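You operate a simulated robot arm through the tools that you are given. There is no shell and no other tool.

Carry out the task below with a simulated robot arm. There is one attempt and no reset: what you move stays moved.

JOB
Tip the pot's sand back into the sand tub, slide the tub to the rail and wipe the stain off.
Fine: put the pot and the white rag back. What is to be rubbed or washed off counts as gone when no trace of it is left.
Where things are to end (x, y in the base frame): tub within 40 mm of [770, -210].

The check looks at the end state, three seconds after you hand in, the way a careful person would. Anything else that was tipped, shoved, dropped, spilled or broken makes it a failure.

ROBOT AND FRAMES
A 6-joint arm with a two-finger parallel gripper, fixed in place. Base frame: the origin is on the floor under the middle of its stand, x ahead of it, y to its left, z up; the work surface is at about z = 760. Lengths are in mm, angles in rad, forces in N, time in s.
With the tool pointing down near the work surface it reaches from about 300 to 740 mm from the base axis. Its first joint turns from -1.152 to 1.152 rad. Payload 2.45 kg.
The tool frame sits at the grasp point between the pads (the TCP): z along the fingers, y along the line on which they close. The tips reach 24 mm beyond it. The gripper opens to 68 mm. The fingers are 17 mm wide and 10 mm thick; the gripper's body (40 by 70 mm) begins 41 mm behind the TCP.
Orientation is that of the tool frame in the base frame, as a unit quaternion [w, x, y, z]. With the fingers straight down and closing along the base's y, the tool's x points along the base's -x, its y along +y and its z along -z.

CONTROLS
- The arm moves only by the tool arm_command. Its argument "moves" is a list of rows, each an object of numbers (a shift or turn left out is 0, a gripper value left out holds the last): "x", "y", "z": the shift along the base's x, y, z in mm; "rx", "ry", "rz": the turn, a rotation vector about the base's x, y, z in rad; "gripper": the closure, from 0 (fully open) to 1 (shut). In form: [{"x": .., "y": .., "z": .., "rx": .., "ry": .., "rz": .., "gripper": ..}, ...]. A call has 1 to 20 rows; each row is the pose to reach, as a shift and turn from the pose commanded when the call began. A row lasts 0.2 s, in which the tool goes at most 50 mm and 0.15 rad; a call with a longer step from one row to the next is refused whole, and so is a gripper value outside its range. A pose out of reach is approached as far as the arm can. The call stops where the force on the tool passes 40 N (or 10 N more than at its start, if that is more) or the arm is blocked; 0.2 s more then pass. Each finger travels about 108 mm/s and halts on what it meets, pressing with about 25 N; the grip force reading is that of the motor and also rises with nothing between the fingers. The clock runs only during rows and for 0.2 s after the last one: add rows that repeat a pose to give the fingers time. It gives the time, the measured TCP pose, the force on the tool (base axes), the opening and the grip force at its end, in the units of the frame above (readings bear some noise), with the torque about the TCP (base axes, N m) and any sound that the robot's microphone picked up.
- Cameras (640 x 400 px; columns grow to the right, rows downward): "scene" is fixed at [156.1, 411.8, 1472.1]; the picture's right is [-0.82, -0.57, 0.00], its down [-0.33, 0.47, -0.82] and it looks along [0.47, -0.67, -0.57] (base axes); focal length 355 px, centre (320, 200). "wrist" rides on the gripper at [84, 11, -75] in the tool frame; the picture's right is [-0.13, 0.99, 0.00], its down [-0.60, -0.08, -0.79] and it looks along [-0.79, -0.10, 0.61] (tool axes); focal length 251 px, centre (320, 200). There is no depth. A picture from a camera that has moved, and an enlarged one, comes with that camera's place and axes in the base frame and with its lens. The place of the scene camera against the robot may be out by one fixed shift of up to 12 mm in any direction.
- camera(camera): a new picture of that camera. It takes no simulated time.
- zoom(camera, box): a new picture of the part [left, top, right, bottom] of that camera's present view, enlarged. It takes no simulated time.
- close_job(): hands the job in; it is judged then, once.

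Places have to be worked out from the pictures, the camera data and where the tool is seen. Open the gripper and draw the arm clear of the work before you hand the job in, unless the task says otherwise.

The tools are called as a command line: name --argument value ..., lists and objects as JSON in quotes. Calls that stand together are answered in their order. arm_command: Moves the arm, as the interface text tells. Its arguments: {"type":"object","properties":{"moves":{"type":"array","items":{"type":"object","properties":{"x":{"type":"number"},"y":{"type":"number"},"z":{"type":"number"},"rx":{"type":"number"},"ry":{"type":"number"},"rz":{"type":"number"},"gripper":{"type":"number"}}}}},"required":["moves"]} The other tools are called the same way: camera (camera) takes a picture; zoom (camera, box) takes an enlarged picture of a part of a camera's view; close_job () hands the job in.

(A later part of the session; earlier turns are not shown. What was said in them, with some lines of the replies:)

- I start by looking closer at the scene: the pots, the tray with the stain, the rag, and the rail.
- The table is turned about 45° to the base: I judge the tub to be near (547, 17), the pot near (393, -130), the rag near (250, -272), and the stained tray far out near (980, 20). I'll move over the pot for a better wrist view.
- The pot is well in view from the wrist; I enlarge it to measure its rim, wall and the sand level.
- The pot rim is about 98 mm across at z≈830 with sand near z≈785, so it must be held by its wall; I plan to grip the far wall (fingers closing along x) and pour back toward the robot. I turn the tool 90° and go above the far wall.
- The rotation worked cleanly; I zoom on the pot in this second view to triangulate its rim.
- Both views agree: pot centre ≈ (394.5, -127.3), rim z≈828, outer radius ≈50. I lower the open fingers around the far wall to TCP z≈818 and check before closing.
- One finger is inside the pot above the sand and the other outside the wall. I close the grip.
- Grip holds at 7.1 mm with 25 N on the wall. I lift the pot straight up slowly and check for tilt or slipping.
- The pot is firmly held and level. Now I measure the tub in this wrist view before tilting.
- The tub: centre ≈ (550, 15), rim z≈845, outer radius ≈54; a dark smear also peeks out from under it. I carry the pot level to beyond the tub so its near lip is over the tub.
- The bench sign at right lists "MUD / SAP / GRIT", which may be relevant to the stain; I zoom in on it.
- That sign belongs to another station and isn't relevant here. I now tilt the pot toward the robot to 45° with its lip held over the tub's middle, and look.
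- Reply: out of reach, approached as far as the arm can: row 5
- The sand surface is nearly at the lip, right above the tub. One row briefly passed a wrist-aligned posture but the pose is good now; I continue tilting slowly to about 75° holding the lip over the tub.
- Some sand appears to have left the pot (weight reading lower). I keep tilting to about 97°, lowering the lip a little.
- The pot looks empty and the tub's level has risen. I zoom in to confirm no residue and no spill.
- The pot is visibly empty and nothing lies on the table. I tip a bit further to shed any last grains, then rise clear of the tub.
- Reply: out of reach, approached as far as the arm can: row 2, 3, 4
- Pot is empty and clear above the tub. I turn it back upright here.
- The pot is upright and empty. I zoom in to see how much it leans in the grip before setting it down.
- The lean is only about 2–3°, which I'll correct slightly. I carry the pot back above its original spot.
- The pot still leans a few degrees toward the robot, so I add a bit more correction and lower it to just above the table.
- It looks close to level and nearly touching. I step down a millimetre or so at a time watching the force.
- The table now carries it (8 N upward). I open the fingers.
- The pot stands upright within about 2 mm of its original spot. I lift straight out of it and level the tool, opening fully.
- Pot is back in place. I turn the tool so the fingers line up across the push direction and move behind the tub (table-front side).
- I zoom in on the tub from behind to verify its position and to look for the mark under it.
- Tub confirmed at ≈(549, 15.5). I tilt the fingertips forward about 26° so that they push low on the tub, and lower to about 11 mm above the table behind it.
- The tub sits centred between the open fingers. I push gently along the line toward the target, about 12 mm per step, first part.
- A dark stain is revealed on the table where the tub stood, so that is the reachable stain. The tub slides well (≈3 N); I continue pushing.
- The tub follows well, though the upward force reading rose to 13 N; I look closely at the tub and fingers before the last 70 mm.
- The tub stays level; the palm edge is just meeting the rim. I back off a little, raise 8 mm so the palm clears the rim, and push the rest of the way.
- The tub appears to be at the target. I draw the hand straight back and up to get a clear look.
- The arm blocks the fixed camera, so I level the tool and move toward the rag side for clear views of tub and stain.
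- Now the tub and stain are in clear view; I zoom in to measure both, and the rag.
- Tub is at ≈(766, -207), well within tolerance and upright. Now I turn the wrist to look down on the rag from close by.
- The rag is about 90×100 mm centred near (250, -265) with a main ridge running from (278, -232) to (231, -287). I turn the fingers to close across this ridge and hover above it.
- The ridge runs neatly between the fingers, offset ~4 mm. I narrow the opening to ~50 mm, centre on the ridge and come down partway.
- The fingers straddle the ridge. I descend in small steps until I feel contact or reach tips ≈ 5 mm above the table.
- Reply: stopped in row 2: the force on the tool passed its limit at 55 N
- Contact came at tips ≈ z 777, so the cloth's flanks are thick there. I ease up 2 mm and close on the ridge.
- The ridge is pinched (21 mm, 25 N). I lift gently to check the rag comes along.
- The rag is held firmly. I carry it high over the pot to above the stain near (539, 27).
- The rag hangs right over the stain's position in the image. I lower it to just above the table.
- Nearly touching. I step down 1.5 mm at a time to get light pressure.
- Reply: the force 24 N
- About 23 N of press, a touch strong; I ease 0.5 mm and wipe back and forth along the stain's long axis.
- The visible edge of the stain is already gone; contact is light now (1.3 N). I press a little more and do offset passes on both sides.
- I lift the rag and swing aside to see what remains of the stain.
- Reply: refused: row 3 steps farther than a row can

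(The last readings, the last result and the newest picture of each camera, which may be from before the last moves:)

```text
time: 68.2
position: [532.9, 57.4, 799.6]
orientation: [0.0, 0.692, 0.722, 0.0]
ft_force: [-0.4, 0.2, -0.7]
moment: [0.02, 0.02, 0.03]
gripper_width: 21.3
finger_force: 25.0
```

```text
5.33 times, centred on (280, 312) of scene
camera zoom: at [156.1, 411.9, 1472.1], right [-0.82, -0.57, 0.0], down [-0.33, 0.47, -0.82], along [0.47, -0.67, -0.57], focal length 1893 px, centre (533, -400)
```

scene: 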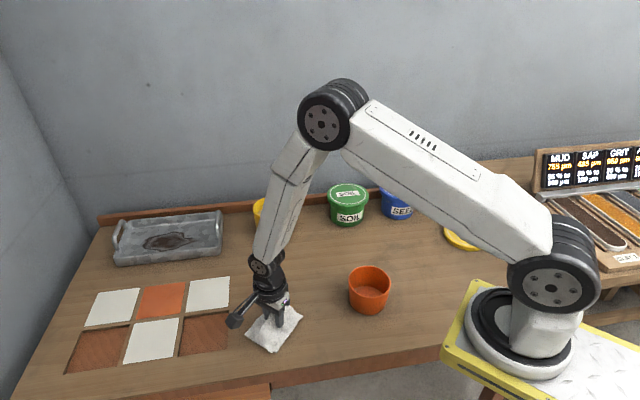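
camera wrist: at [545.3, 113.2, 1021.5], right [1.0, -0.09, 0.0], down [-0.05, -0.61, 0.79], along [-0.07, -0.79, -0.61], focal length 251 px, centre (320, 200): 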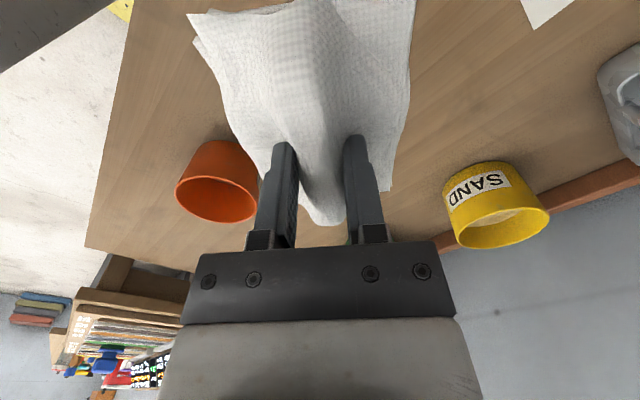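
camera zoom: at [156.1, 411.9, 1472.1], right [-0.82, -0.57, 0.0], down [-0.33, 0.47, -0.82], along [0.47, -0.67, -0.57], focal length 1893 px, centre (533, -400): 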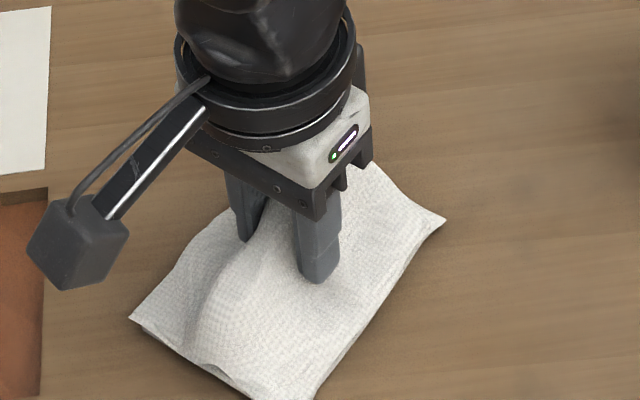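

One row was too long a step, so nothing moved; I resend with smaller steps.

arm_command --moves '[{"z": 20}, {"z": 55}, {"x": -3, "y": -20, "z": 90}, {"x": -10, "y": -50, "z": 115}, {"x": -18, "y": -90, "z": 130}, {"x": -27, "y": -130, "z": 138}, {"x": -36, "y": -168, "z": 140}, {"x": -45, "y": -200, "z": 140}, {"x": -45, "y": -200, "z": 140}]'

camera --camera "scene"

zoom --camera "scene" --box '[230, 275, 330, 350]'

```text
time: 70.2
position: [487.1, -144.7, 940.1]
orientation: [0.0, 0.691, 0.722, 0.0]
ft_force: [-0.6, 0.2, -0.3]
moment: [0.0, 0.04, 0.01]
gripper_width: 21.3
finger_force: 24.7
```

```text
taken
```

scene: 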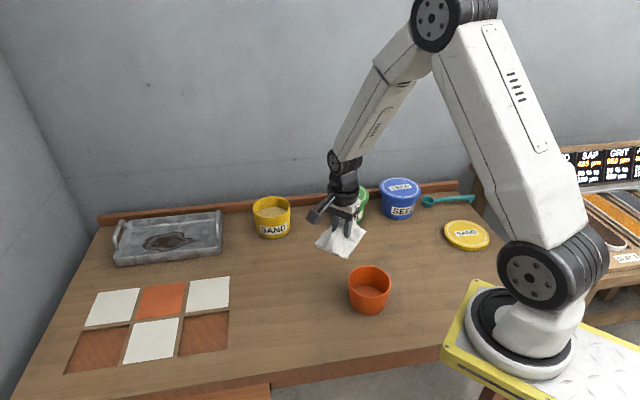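

```text
5.33 times, centred on (280, 312) of scene
camera zoom: at [156.1, 411.8, 1472.1], right [-0.82, -0.57, 0.0], down [-0.33, 0.47, -0.82], along [0.47, -0.67, -0.57], focal length 1893 px, centre (533, -400)
```

zoom: 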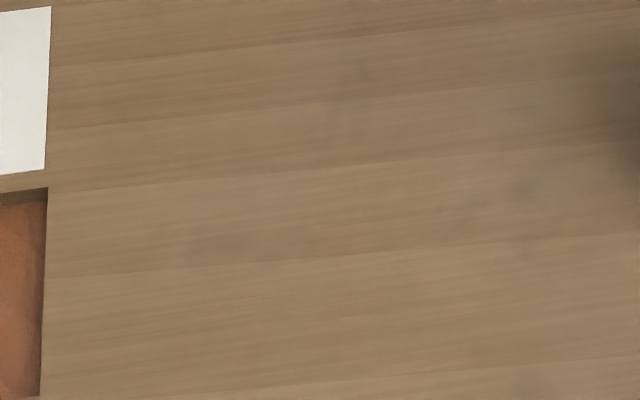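

The stain is essentially gone; I zoom further to look for faint leftovers, especially on the left part.

zoom --camera "scene" --box '[245, 300, 285, 330]'

zoom --camera "scene" --box '[275, 298, 315, 328]'

camera --camera "wrist"

```text
13.33 times, centred on (265, 315) of scene
camera zoom: at [156.1, 411.8, 1472.1], right [-0.82, -0.57, 0.0], down [-0.33, 0.47, -0.82], along [0.47, -0.67, -0.57], focal length 4733 px, centre (1053, -1333)
```

zoom: 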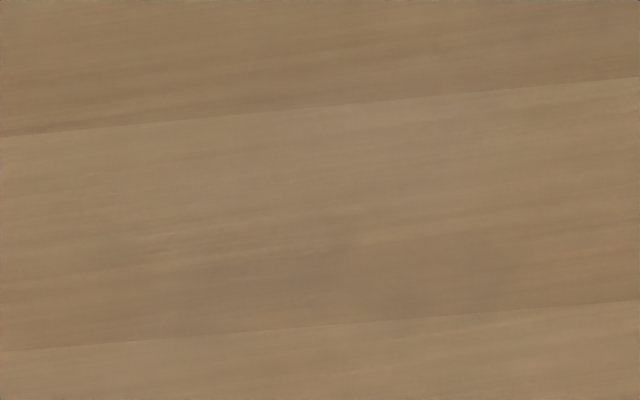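

```text
13.33 times, centred on (295, 313) of scene
camera zoom: at [156.1, 411.8, 1472.1], right [-0.82, -0.57, 0.0], down [-0.33, 0.47, -0.82], along [0.47, -0.67, -0.57], focal length 4733 px, centre (653, -1307)
```

zoom: 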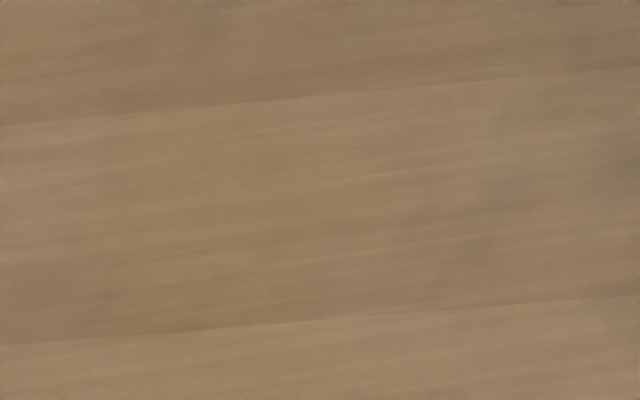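

```text
taken
camera wrist: at [492.9, -60.2, 1016.7], right [1.0, -0.09, 0.0], down [-0.05, -0.61, 0.79], along [-0.07, -0.79, -0.61], focal length 251 px, centre (320, 200)
```

wrist: 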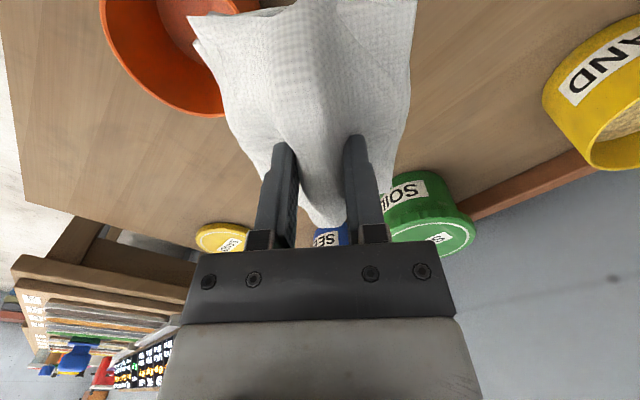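

From here the spot looks clean apart from the wood's own mottling. For certainty I bring the wrist camera close to the spot, with the rag held to the side.

arm_command --moves '[{"x": -8, "y": 25}, {"x": -18, "y": 60}, {"x": -30, "y": 100}, {"x": -42, "y": 138, "z": -10}, {"x": -52, "y": 165, "z": -35}, {"x": -56, "y": 172, "z": -70}, {"x": -56, "y": 172, "z": -96}, {"x": -56, "y": 172, "z": -96}]'

camera --camera "wrist"

zoom --camera "wrist" --box '[410, 0, 640, 170]'

```text
time: 72.0
position: [430.2, 27.8, 845.2]
orientation: [0.001, 0.693, 0.721, 0.0]
ft_force: [0.3, 0.0, 0.1]
moment: [0.02, 0.0, 0.02]
gripper_width: 21.4
finger_force: 25.0
```

```text
taken
camera wrist: at [436.6, 113.7, 920.5], right [1.0, -0.09, 0.0], down [-0.05, -0.61, 0.79], along [-0.07, -0.79, -0.61], focal length 251 px, centre (320, 200)
```

wrist: 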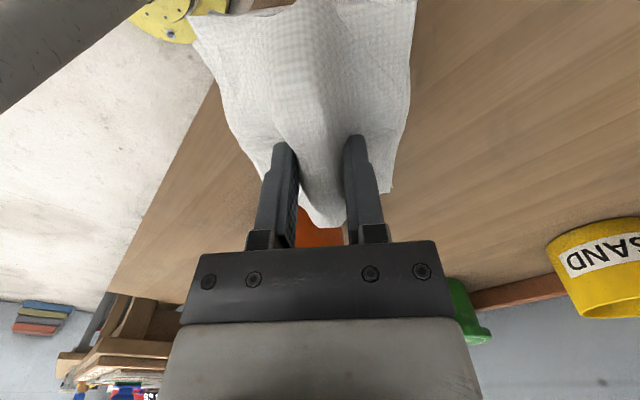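

```text
2.35 times, centred on (525, 85) of wrist
camera zoom: at [436.6, 113.7, 920.5], right [1.0, -0.09, 0.0], down [-0.05, -0.61, 0.79], along [-0.07, -0.79, -0.61], focal length 592 px, centre (-162, 471)
```

zoom: 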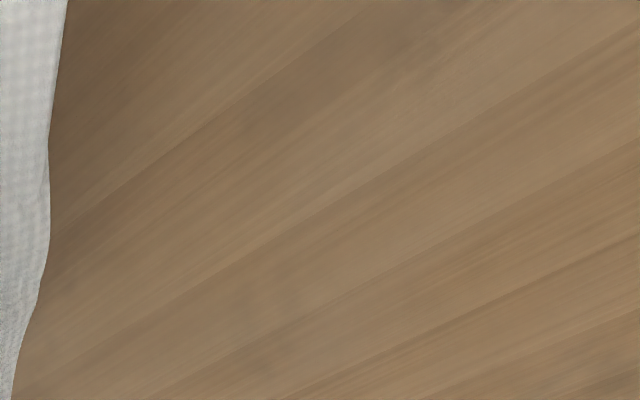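

The wood looks clean; one slightly darker patch near (564, 54) deserves a closer zoom.

zoom --camera "wrist" --box '[500, 0, 640, 80]'

zoom --camera "wrist" --box '[410, 40, 530, 130]'

zoom --camera "scene" --box '[220, 270, 340, 350]'

```text
4.57 times, centred on (570, 40) of wrist
camera zoom: at [436.6, 113.7, 920.5], right [1.0, -0.09, 0.0], down [-0.05, -0.61, 0.79], along [-0.07, -0.79, -0.61], focal length 1149 px, centre (-823, 931)
```

zoom: 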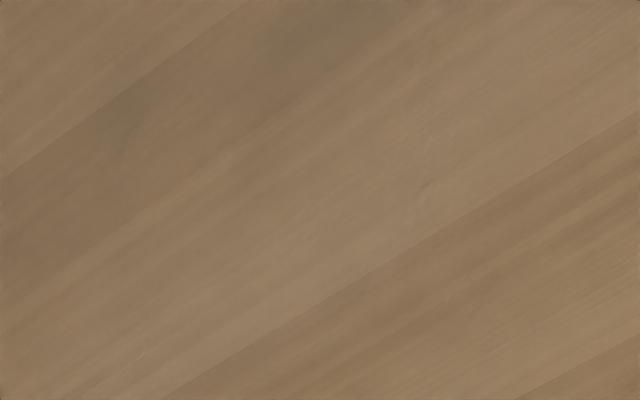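

```text
4.44 times, centred on (470, 85) of wrist
camera zoom: at [436.6, 113.7, 920.5], right [1.0, -0.09, 0.0], down [-0.05, -0.61, 0.79], along [-0.07, -0.79, -0.61], focal length 1118 px, centre (-347, 711)
```

zoom: 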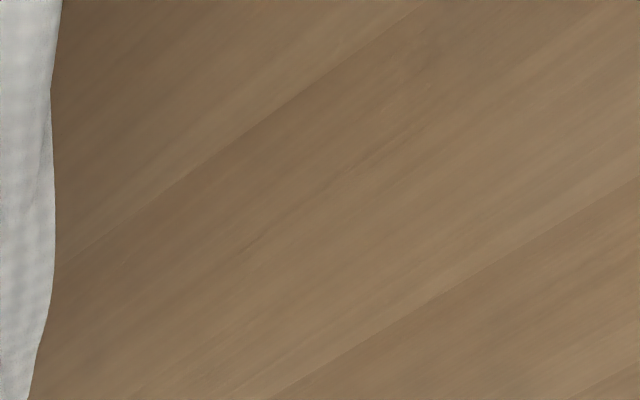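

```text
5.00 times, centred on (280, 310) of scene
camera zoom: at [156.1, 411.9, 1472.1], right [-0.82, -0.57, 0.0], down [-0.33, 0.47, -0.82], along [0.47, -0.67, -0.57], focal length 1775 px, centre (520, -350)
```

zoom: 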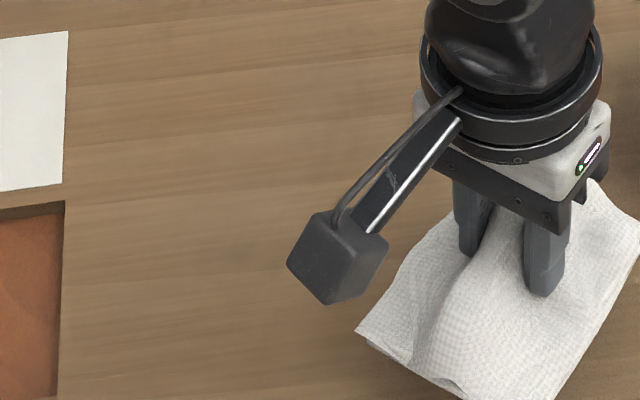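

Very faint mottling remains near (565, 62) that could be just wood, but I'll do another firm wiping round over the whole area to be sure.

arm_command --moves '[{"x": 30, "y": 4}, {"x": 70, "y": 9}, {"x": 105, "y": 13, "z": -15}, {"x": 115, "y": 14, "z": -35}, {"x": 115, "y": 14, "z": -41}, {"x": 115, "y": 14, "z": -44}, {"x": 115, "y": 14, "z": -45.5}, {"x": 115, "y": 14, "z": -47}, {"x": 115, "y": 14, "z": -47}]'

```text
time: 73.7
position: [545.7, 41.0, 799.8]
orientation: [-0.001, 0.692, 0.722, -0.001]
ft_force: [-5.7, 0.1, 11.3]
moment: [-0.01, -0.13, -0.06]
gripper_width: 21.4
finger_force: 24.9
stopped in row 8: the force on the tool passed its limit at 45 N (the readings are from after the stop); the commanded pose is now the measured one
```

Contact is firm again (stop at 45 N, now ~11 N). I rub a full pattern over and around the stain's former outline, lowering slightly to keep pressure.

arm_command --moves '[{"x": 7.5, "y": 14.2, "z": 0}, {"x": 16.8, "y": 30.5, "z": -0.2}, {"x": 4.8, "y": 42.5, "z": -0.3}, {"x": -9.4, "y": 31.2, "z": -0.4}, {"x": -22.1, "y": 18.6, "z": -0.5}, {"x": -34.9, "y": 5.9, "z": -0.5}, {"x": -47.7, "y": -6.8, "z": -0.6}, {"x": -57.7, "y": -22.2, "z": -0.6}, {"x": -52.1, "y": -42.1, "z": -0.7}, {"x": -35.1, "y": -36.5, "z": -0.7}, {"x": -20.8, "y": -25.3, "z": -0.8}, {"x": -6.7, "y": -14, "z": -0.8}, {"x": 6.1, "y": -1.3, "z": -0.9}, {"x": 20.3, "y": 10, "z": -0.9}, {"x": 40, "y": 7, "z": -1}, {"x": 40, "y": -9.9, "z": -1}, {"x": 28.6, "y": -24, "z": -1.1}, {"x": 15.8, "y": -36.7, "z": -1.1}, {"x": 3.1, "y": -49.4, "z": -1.2}, {"x": -12.5, "y": -59.2, "z": -1.2}]'

```text
time: 75.8
position: [495.5, 0.6, 800.1]
orientation: [-0.006, 0.693, 0.721, -0.006]
ft_force: [-7.5, 2.1, 17.3]
moment: [-0.07, -0.41, -0.06]
gripper_width: 21.6
finger_force: 24.7
stopped in row 10: the force on the tool passed its limit at 56 N (the readings are from after the stop); the commanded pose is now the measured one
```

It stopped on excess force, so I ease up 0.8 mm and finish the remaining pattern.

arm_command --moves '[{"z": 0.8}, {"x": 15.1, "y": 3.9, "z": 0.8}, {"x": 29.4, "y": 15.1, "z": 0.8}, {"x": 43.5, "y": 26.4, "z": 0.8}, {"x": 56.3, "y": 39.1, "z": 0.8}, {"x": 70.5, "y": 50.4, "z": 0.8}, {"x": 85, "y": 54, "z": 0.8}, {"x": 90.2, "y": 40, "z": 0.8}, {"x": 90.2, "y": 30.5, "z": 0.8}, {"x": 78.8, "y": 16.4, "z": 0.8}, {"x": 66, "y": 3.7, "z": 0.8}, {"x": 53.3, "y": -9, "z": 0.8}, {"x": 37.7, "y": -18.8, "z": 0.8}, {"x": 43, "y": -3, "z": 0.8}, {"x": 50, "y": 15, "z": 0.8}, {"x": 55, "y": 33, "z": 0.8}, {"x": 58, "y": 50, "z": 0.8}, {"x": 60, "y": 64, "z": 0.8}, {"x": 50, "y": 50, "z": 0.8}, {"x": 43, "y": 35, "z": 0.8}]'

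```text
time: 80.0
position: [539.2, 34.7, 799.6]
orientation: [-0.006, 0.692, 0.722, -0.006]
ft_force: [1.8, 2.8, 6.7]
moment: [0.13, -0.37, 0.13]
gripper_width: 21.6
finger_force: 24.7
```

The full round completed with contact maintained. I lift and swing aside again to inspect.

arm_command --moves '[{"z": 20}, {"z": 55}, {"x": -3, "y": -20, "z": 90}, {"x": -10, "y": -50, "z": 115}, {"x": -18, "y": -90, "z": 130}, {"x": -27, "y": -130, "z": 138}, {"x": -36, "y": -168, "z": 140}, {"x": -50, "y": -190, "z": 140}, {"x": -50, "y": -190, "z": 140}]'

zoom --camera "scene" --box '[230, 275, 330, 350]'

camera --camera "scene"

camera --camera "wrist"

```text
time: 82.0
position: [490.2, -155.6, 940.3]
orientation: [-0.005, 0.693, 0.721, -0.006]
ft_force: [-0.4, -0.5, -0.8]
moment: [-0.02, 0.0, 0.0]
gripper_width: 21.4
finger_force: 25.0
```

```text
5.33 times, centred on (280, 312) of scene
camera zoom: at [156.1, 411.8, 1472.1], right [-0.82, -0.57, 0.0], down [-0.33, 0.47, -0.82], along [0.47, -0.67, -0.57], focal length 1893 px, centre (533, -400)
```

zoom: 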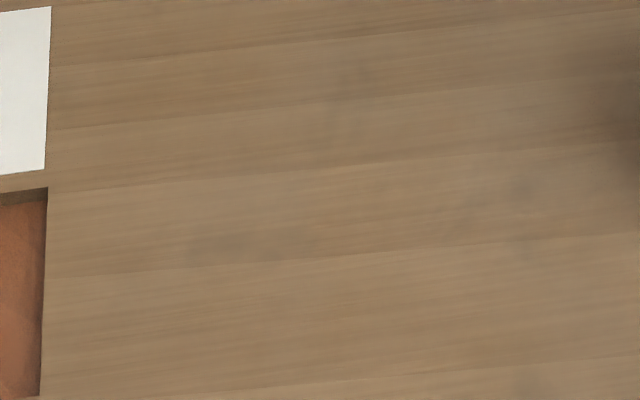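

```text
taken
```

scene: 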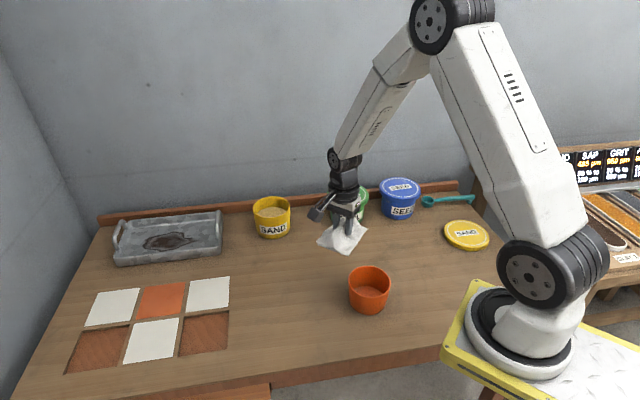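

```text
taken
camera wrist: at [497.4, -70.2, 1015.3], right [1.0, -0.09, -0.02], down [-0.04, -0.61, 0.79], along [-0.08, -0.79, -0.61], focal length 251 px, centre (320, 200)
```

wrist: 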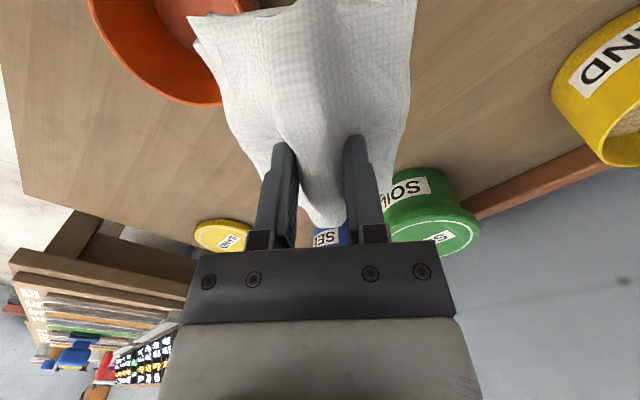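

The area looks identical to before the second round, so the leftover mottling is just wood grain and the stain is gone. I now carry the rag back to its original place with its original heading.

arm_command --moves '[{"x": -20, "y": -9, "rz": -0.08}, {"x": -50, "y": -22, "rz": -0.18}, {"x": -82, "y": -37, "rz": -0.29}, {"x": -114, "y": -51, "rz": -0.4}, {"x": -146, "y": -65, "rz": -0.51}, {"x": -178, "y": -80, "rz": -0.62}, {"x": -208, "y": -93, "rz": -0.72}, {"x": -232, "y": -104, "rz": -0.8}, {"x": -241.7, "y": -108.3, "rz": -0.83}, {"x": -241.7, "y": -108.3, "z": -40, "rz": -0.83}, {"x": -241.7, "y": -108.3, "z": -80, "rz": -0.83}, {"x": -241.7, "y": -108.3, "z": -110, "rz": -0.83}, {"x": -241.7, "y": -108.3, "z": -110, "rz": -0.83}]'

zoom --camera "scene" --box '[400, 220, 500, 320]'

camera --camera "wrist"

```text
time: 84.8
position: [245.6, -263.6, 829.0]
orientation: [-0.008, 0.925, 0.38, -0.004]
ft_force: [0.3, -0.7, -1.0]
moment: [0.0, 0.04, -0.02]
gripper_width: 21.1
finger_force: 24.9
```

```text
4.00 times, centred on (450, 270) of scene
camera zoom: at [156.1, 411.8, 1472.1], right [-0.82, -0.57, 0.0], down [-0.33, 0.47, -0.82], along [0.47, -0.67, -0.57], focal length 1420 px, centre (-200, -80)
```

zoom: 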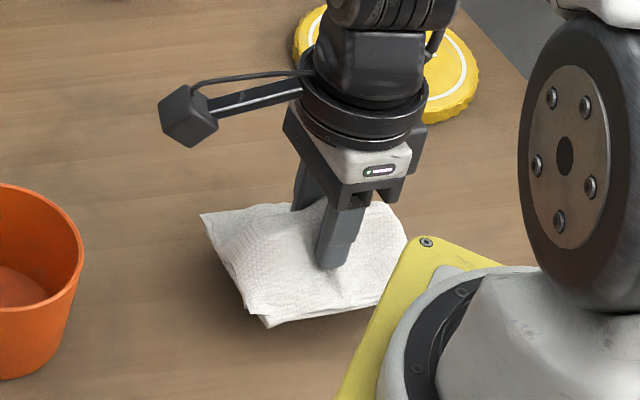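

```text
taken
camera wrist: at [313.1, -212.4, 904.1], right [0.61, -0.8, -0.02], down [-0.48, -0.38, 0.79], along [-0.64, -0.47, -0.61], focal length 251 px, centre (320, 200)
```

wrist: 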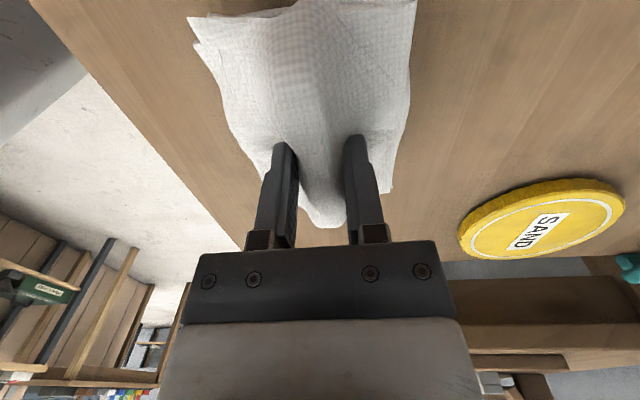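

Comparing corner pixels with the first pictures, the rag is within ~4 mm of its original spot; I correct that and lower it onto the table.

arm_command --moves '[{"x": 4, "y": 1, "z": -12}, {"x": 4, "y": 1, "z": -22}, {"x": 4, "y": 1, "z": -26}, {"x": 4, "y": 1, "z": -28}, {"x": 4, "y": 1, "z": -29.5}, {"x": 4, "y": 1, "z": -30.5}]'

zoom --camera "scene" --box '[400, 220, 500, 320]'

```text
time: 86.2
position: [252.2, -261.5, 799.2]
orientation: [-0.008, 0.925, 0.38, -0.003]
ft_force: [-4.1, 5.7, 25.7]
moment: [-0.58, -0.49, 0.02]
gripper_width: 21.4
finger_force: 25.1
```

```text
4.00 times, centred on (450, 270) of scene
camera zoom: at [155.7, 412.2, 1472.0], right [-0.82, -0.57, 0.0], down [-0.33, 0.47, -0.82], along [0.47, -0.67, -0.57], focal length 1420 px, centre (-200, -80)
```

zoom: 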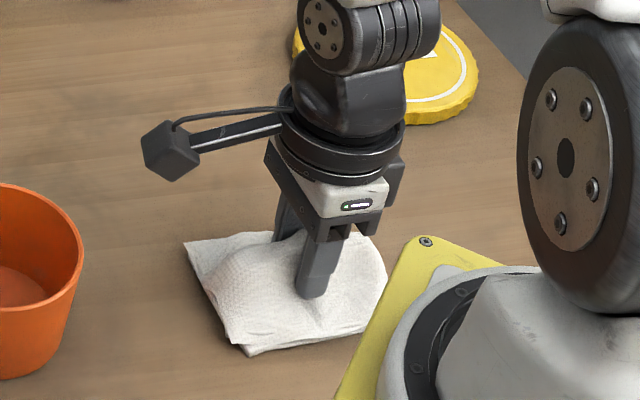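

The rag lies on the table matching its original outline. I ease off slightly and open the fingers, then lift straight up.

arm_command --moves '[{"z": 1.0}, {"z": 1.0, "gripper": 0.5}, {"z": 1.0, "gripper": 0.3}, {"z": 1.0, "gripper": 0.3}, {"z": 10, "gripper": 0.3}, {"z": 35, "gripper": 0.3}, {"z": 75, "gripper": 0.2}, {"z": 120, "gripper": 0.0}, {"z": 150, "gripper": 0.0}, {"z": 150, "gripper": 0.0}]'

zoom --camera "scene" --box '[400, 220, 500, 320]'

camera --camera "wrist"

```text
time: 88.4
position: [250.6, -264.4, 949.5]
orientation: [-0.008, 0.925, 0.38, -0.003]
ft_force: [0.3, -0.4, -0.7]
moment: [-0.02, 0.01, -0.03]
gripper_width: 68.0
finger_force: 0.1
```

```text
4.00 times, centred on (450, 270) of scene
camera zoom: at [156.1, 411.9, 1472.1], right [-0.82, -0.57, 0.0], down [-0.33, 0.47, -0.82], along [0.47, -0.67, -0.57], focal length 1420 px, centre (-200, -80)
```

zoom: 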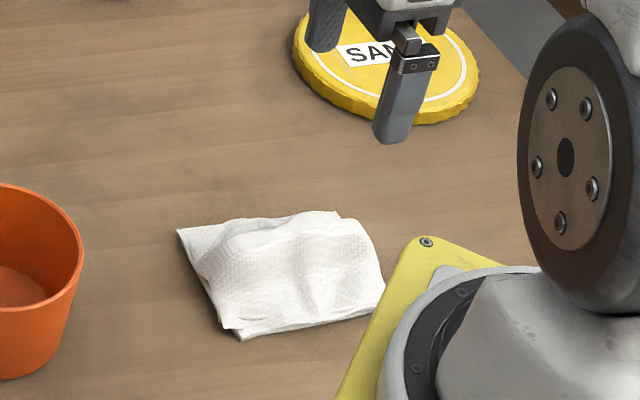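

```text
taken
camera wrist: at [317.9, -212.2, 1025.1], right [0.61, -0.8, -0.02], down [-0.48, -0.38, 0.79], along [-0.64, -0.47, -0.61], focal length 251 px, centre (320, 200)
```

wrist: 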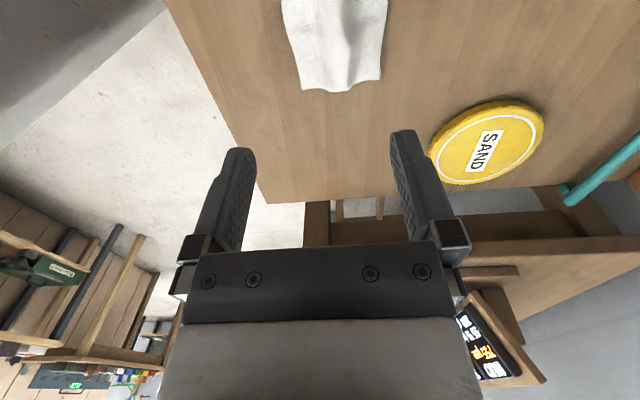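

The rag is released and flat, within roughly a centimetre of its original place. I verify from the same wrist viewpoint I used at the start.

arm_command --moves '[{"x": 4, "y": 11, "rz": 0.131}, {"x": 8, "y": 22, "rz": 0.262}, {"x": 12, "y": 33, "rz": 0.393}, {"x": 16, "y": 44, "rz": 0.525}, {"x": 20, "y": 55, "rz": 0.656}, {"x": 24.6, "y": 67, "rz": 0.787}, {"x": 24.6, "y": 67, "rz": 0.787}]'

camera --camera "wrist"

zoom --camera "wrist" --box '[240, 20, 380, 160]'

camera --camera "scene"

```text
time: 90.0
position: [277.4, -195.0, 949.2]
orientation: [-0.006, 0.709, 0.706, -0.006]
ft_force: [-0.3, -0.2, 0.8]
moment: [0.04, -0.02, -0.01]
gripper_width: 67.8
finger_force: 0.1
```

```text
taken
camera wrist: at [287.7, -110.7, 1024.6], right [0.99, -0.13, -0.02], down [-0.07, -0.6, 0.79], along [-0.11, -0.79, -0.61], focal length 251 px, centre (320, 200)
```

wrist: 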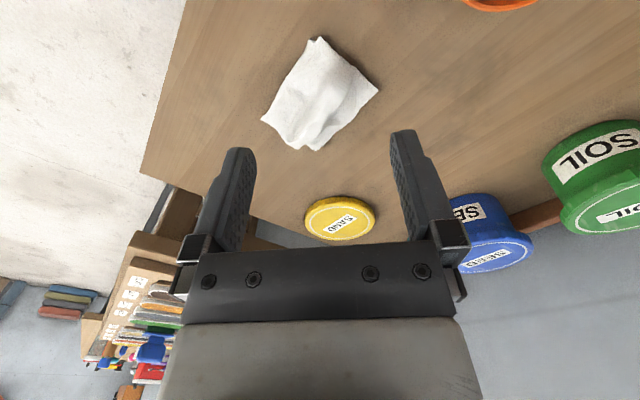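

```text
2.86 times, centred on (310, 90) of wrist
camera zoom: at [287.7, -110.7, 1024.6], right [0.99, -0.13, -0.02], down [-0.07, -0.6, 0.79], along [-0.11, -0.79, -0.61], focal length 718 px, centre (349, 514)
```

zoom: 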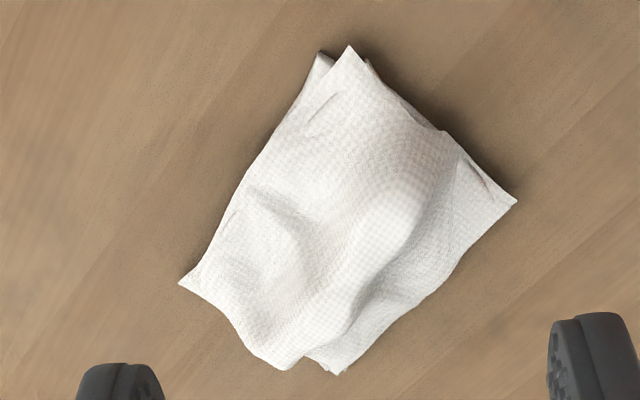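

```text
taken
```

scene: 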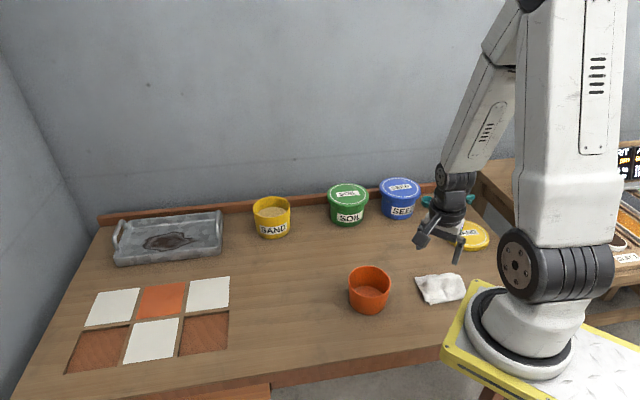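

The rag is within about 10 mm of its start, the pot within 2 mm, the tub at target, and everything else is unmoved. I draw the arm up and clear.

arm_command --moves '[{"z": 40}, {"z": 85}, {"x": 10, "y": 10, "z": 130}, {"x": 30, "y": 30, "z": 165}, {"x": 55, "y": 55, "z": 195}, {"x": 80, "y": 80, "z": 220}, {"x": 105, "y": 105, "z": 240}, {"x": 125, "y": 125, "z": 255}, {"x": 125, "y": 125, "z": 255}]'

camera --camera "scene"

zoom --camera "scene" --box '[200, 180, 480, 350]'

camera --camera "wrist"

```text
time: 92.0
position: [400.9, -70.4, 1205.1]
orientation: [-0.007, 0.709, 0.706, -0.006]
ft_force: [0.8, 0.0, 0.5]
moment: [-0.04, -0.01, -0.01]
gripper_width: 68.1
finger_force: 0.0
```

```text
taken
```

scene: 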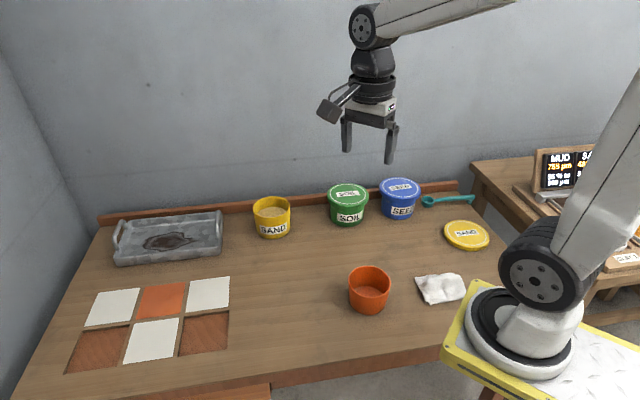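

```text
2.29 times, centred on (340, 265) of scene
camera zoom: at [156.1, 411.9, 1472.1], right [-0.82, -0.57, 0.0], down [-0.33, 0.47, -0.82], along [0.47, -0.67, -0.57], focal length 811 px, centre (274, 51)
```

zoom: 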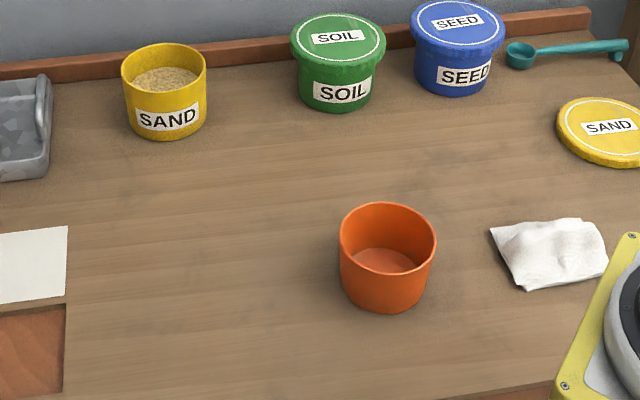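

```text
taken
camera wrist: at [411.3, 14.7, 1280.1], right [0.99, -0.13, -0.02], down [-0.07, -0.6, 0.79], along [-0.12, -0.79, -0.61], focal length 251 px, centre (320, 200)
```

wrist: 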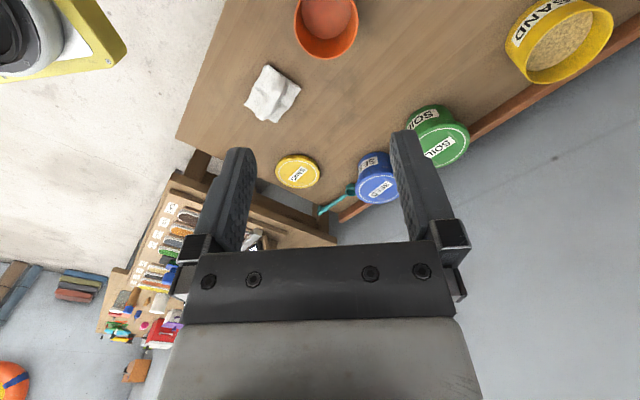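

Everything is in its place and the arm is clear; a last close look at the wiped area from the unobstructed view.

zoom --camera "scene" --box '[235, 280, 335, 350]'

zoom --camera "scene" --box '[80, 180, 310, 305]'

```text
5.71 times, centred on (285, 315) of scene
camera zoom: at [156.1, 411.9, 1472.1], right [-0.82, -0.57, 0.0], down [-0.33, 0.47, -0.82], along [0.47, -0.67, -0.57], focal length 2028 px, centre (520, -457)
```

zoom: 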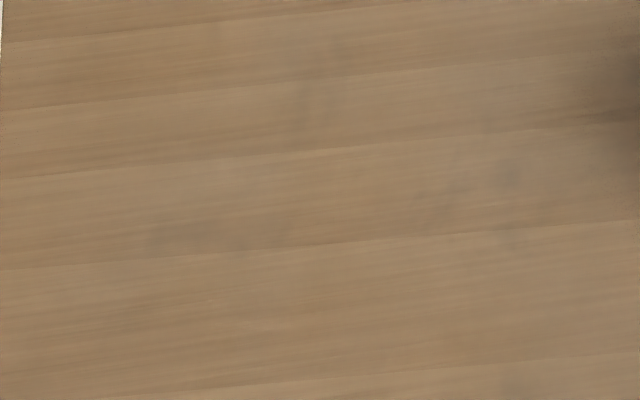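

```text
2.78 times, centred on (195, 242) of scene
camera zoom: at [156.1, 411.9, 1472.1], right [-0.82, -0.57, 0.0], down [-0.33, 0.47, -0.82], along [0.47, -0.67, -0.57], focal length 988 px, centre (668, 82)
```

zoom: 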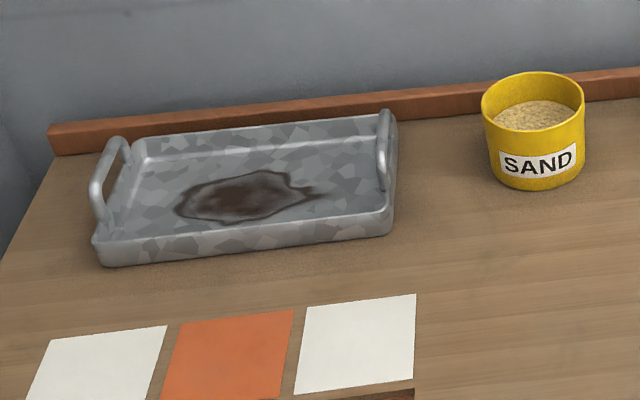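

The stain that lay under the tub is gone, leaving only wood grain. The sand is in the tub, the tub is at the rail target, the pot and rag are back, and the gripper is open and clear, so I hand the job in.

close_job

```text
The job is handed in.
```

I handed the job in with everything on the list done. The one thing I left is the dark mark inside the metal tray, explained below.

- **Sand:** the pot's sand is in the sand tub. The pot looked empty from inside, and I saw no spill on the table.
- **Tub:** it slid to about (766, -207), roughly 5 mm from the target, and stands upright.
- **Stain:** sliding the tub revealed a dark stain on the table where it had stood, and I took that as the one meant. After two rounds with the rag only the wood's own grain shows. The second round changed nothing visible.
- **Pot:** back within about 2 mm of where it started.
- **Rag:** lying flat, about 10 mm from its original spot. It shifted a little when I opened the fingers.
- **Arm:** gripper open and raised clear.

**Tray mark:** I did not touch it. The job says "the stain", and the tray's mark sits about 980 mm out, beyond the arm's reach with the tool pointing down, so wiping it would have meant moving the tray. If that was the stain you meant, that part is not done.
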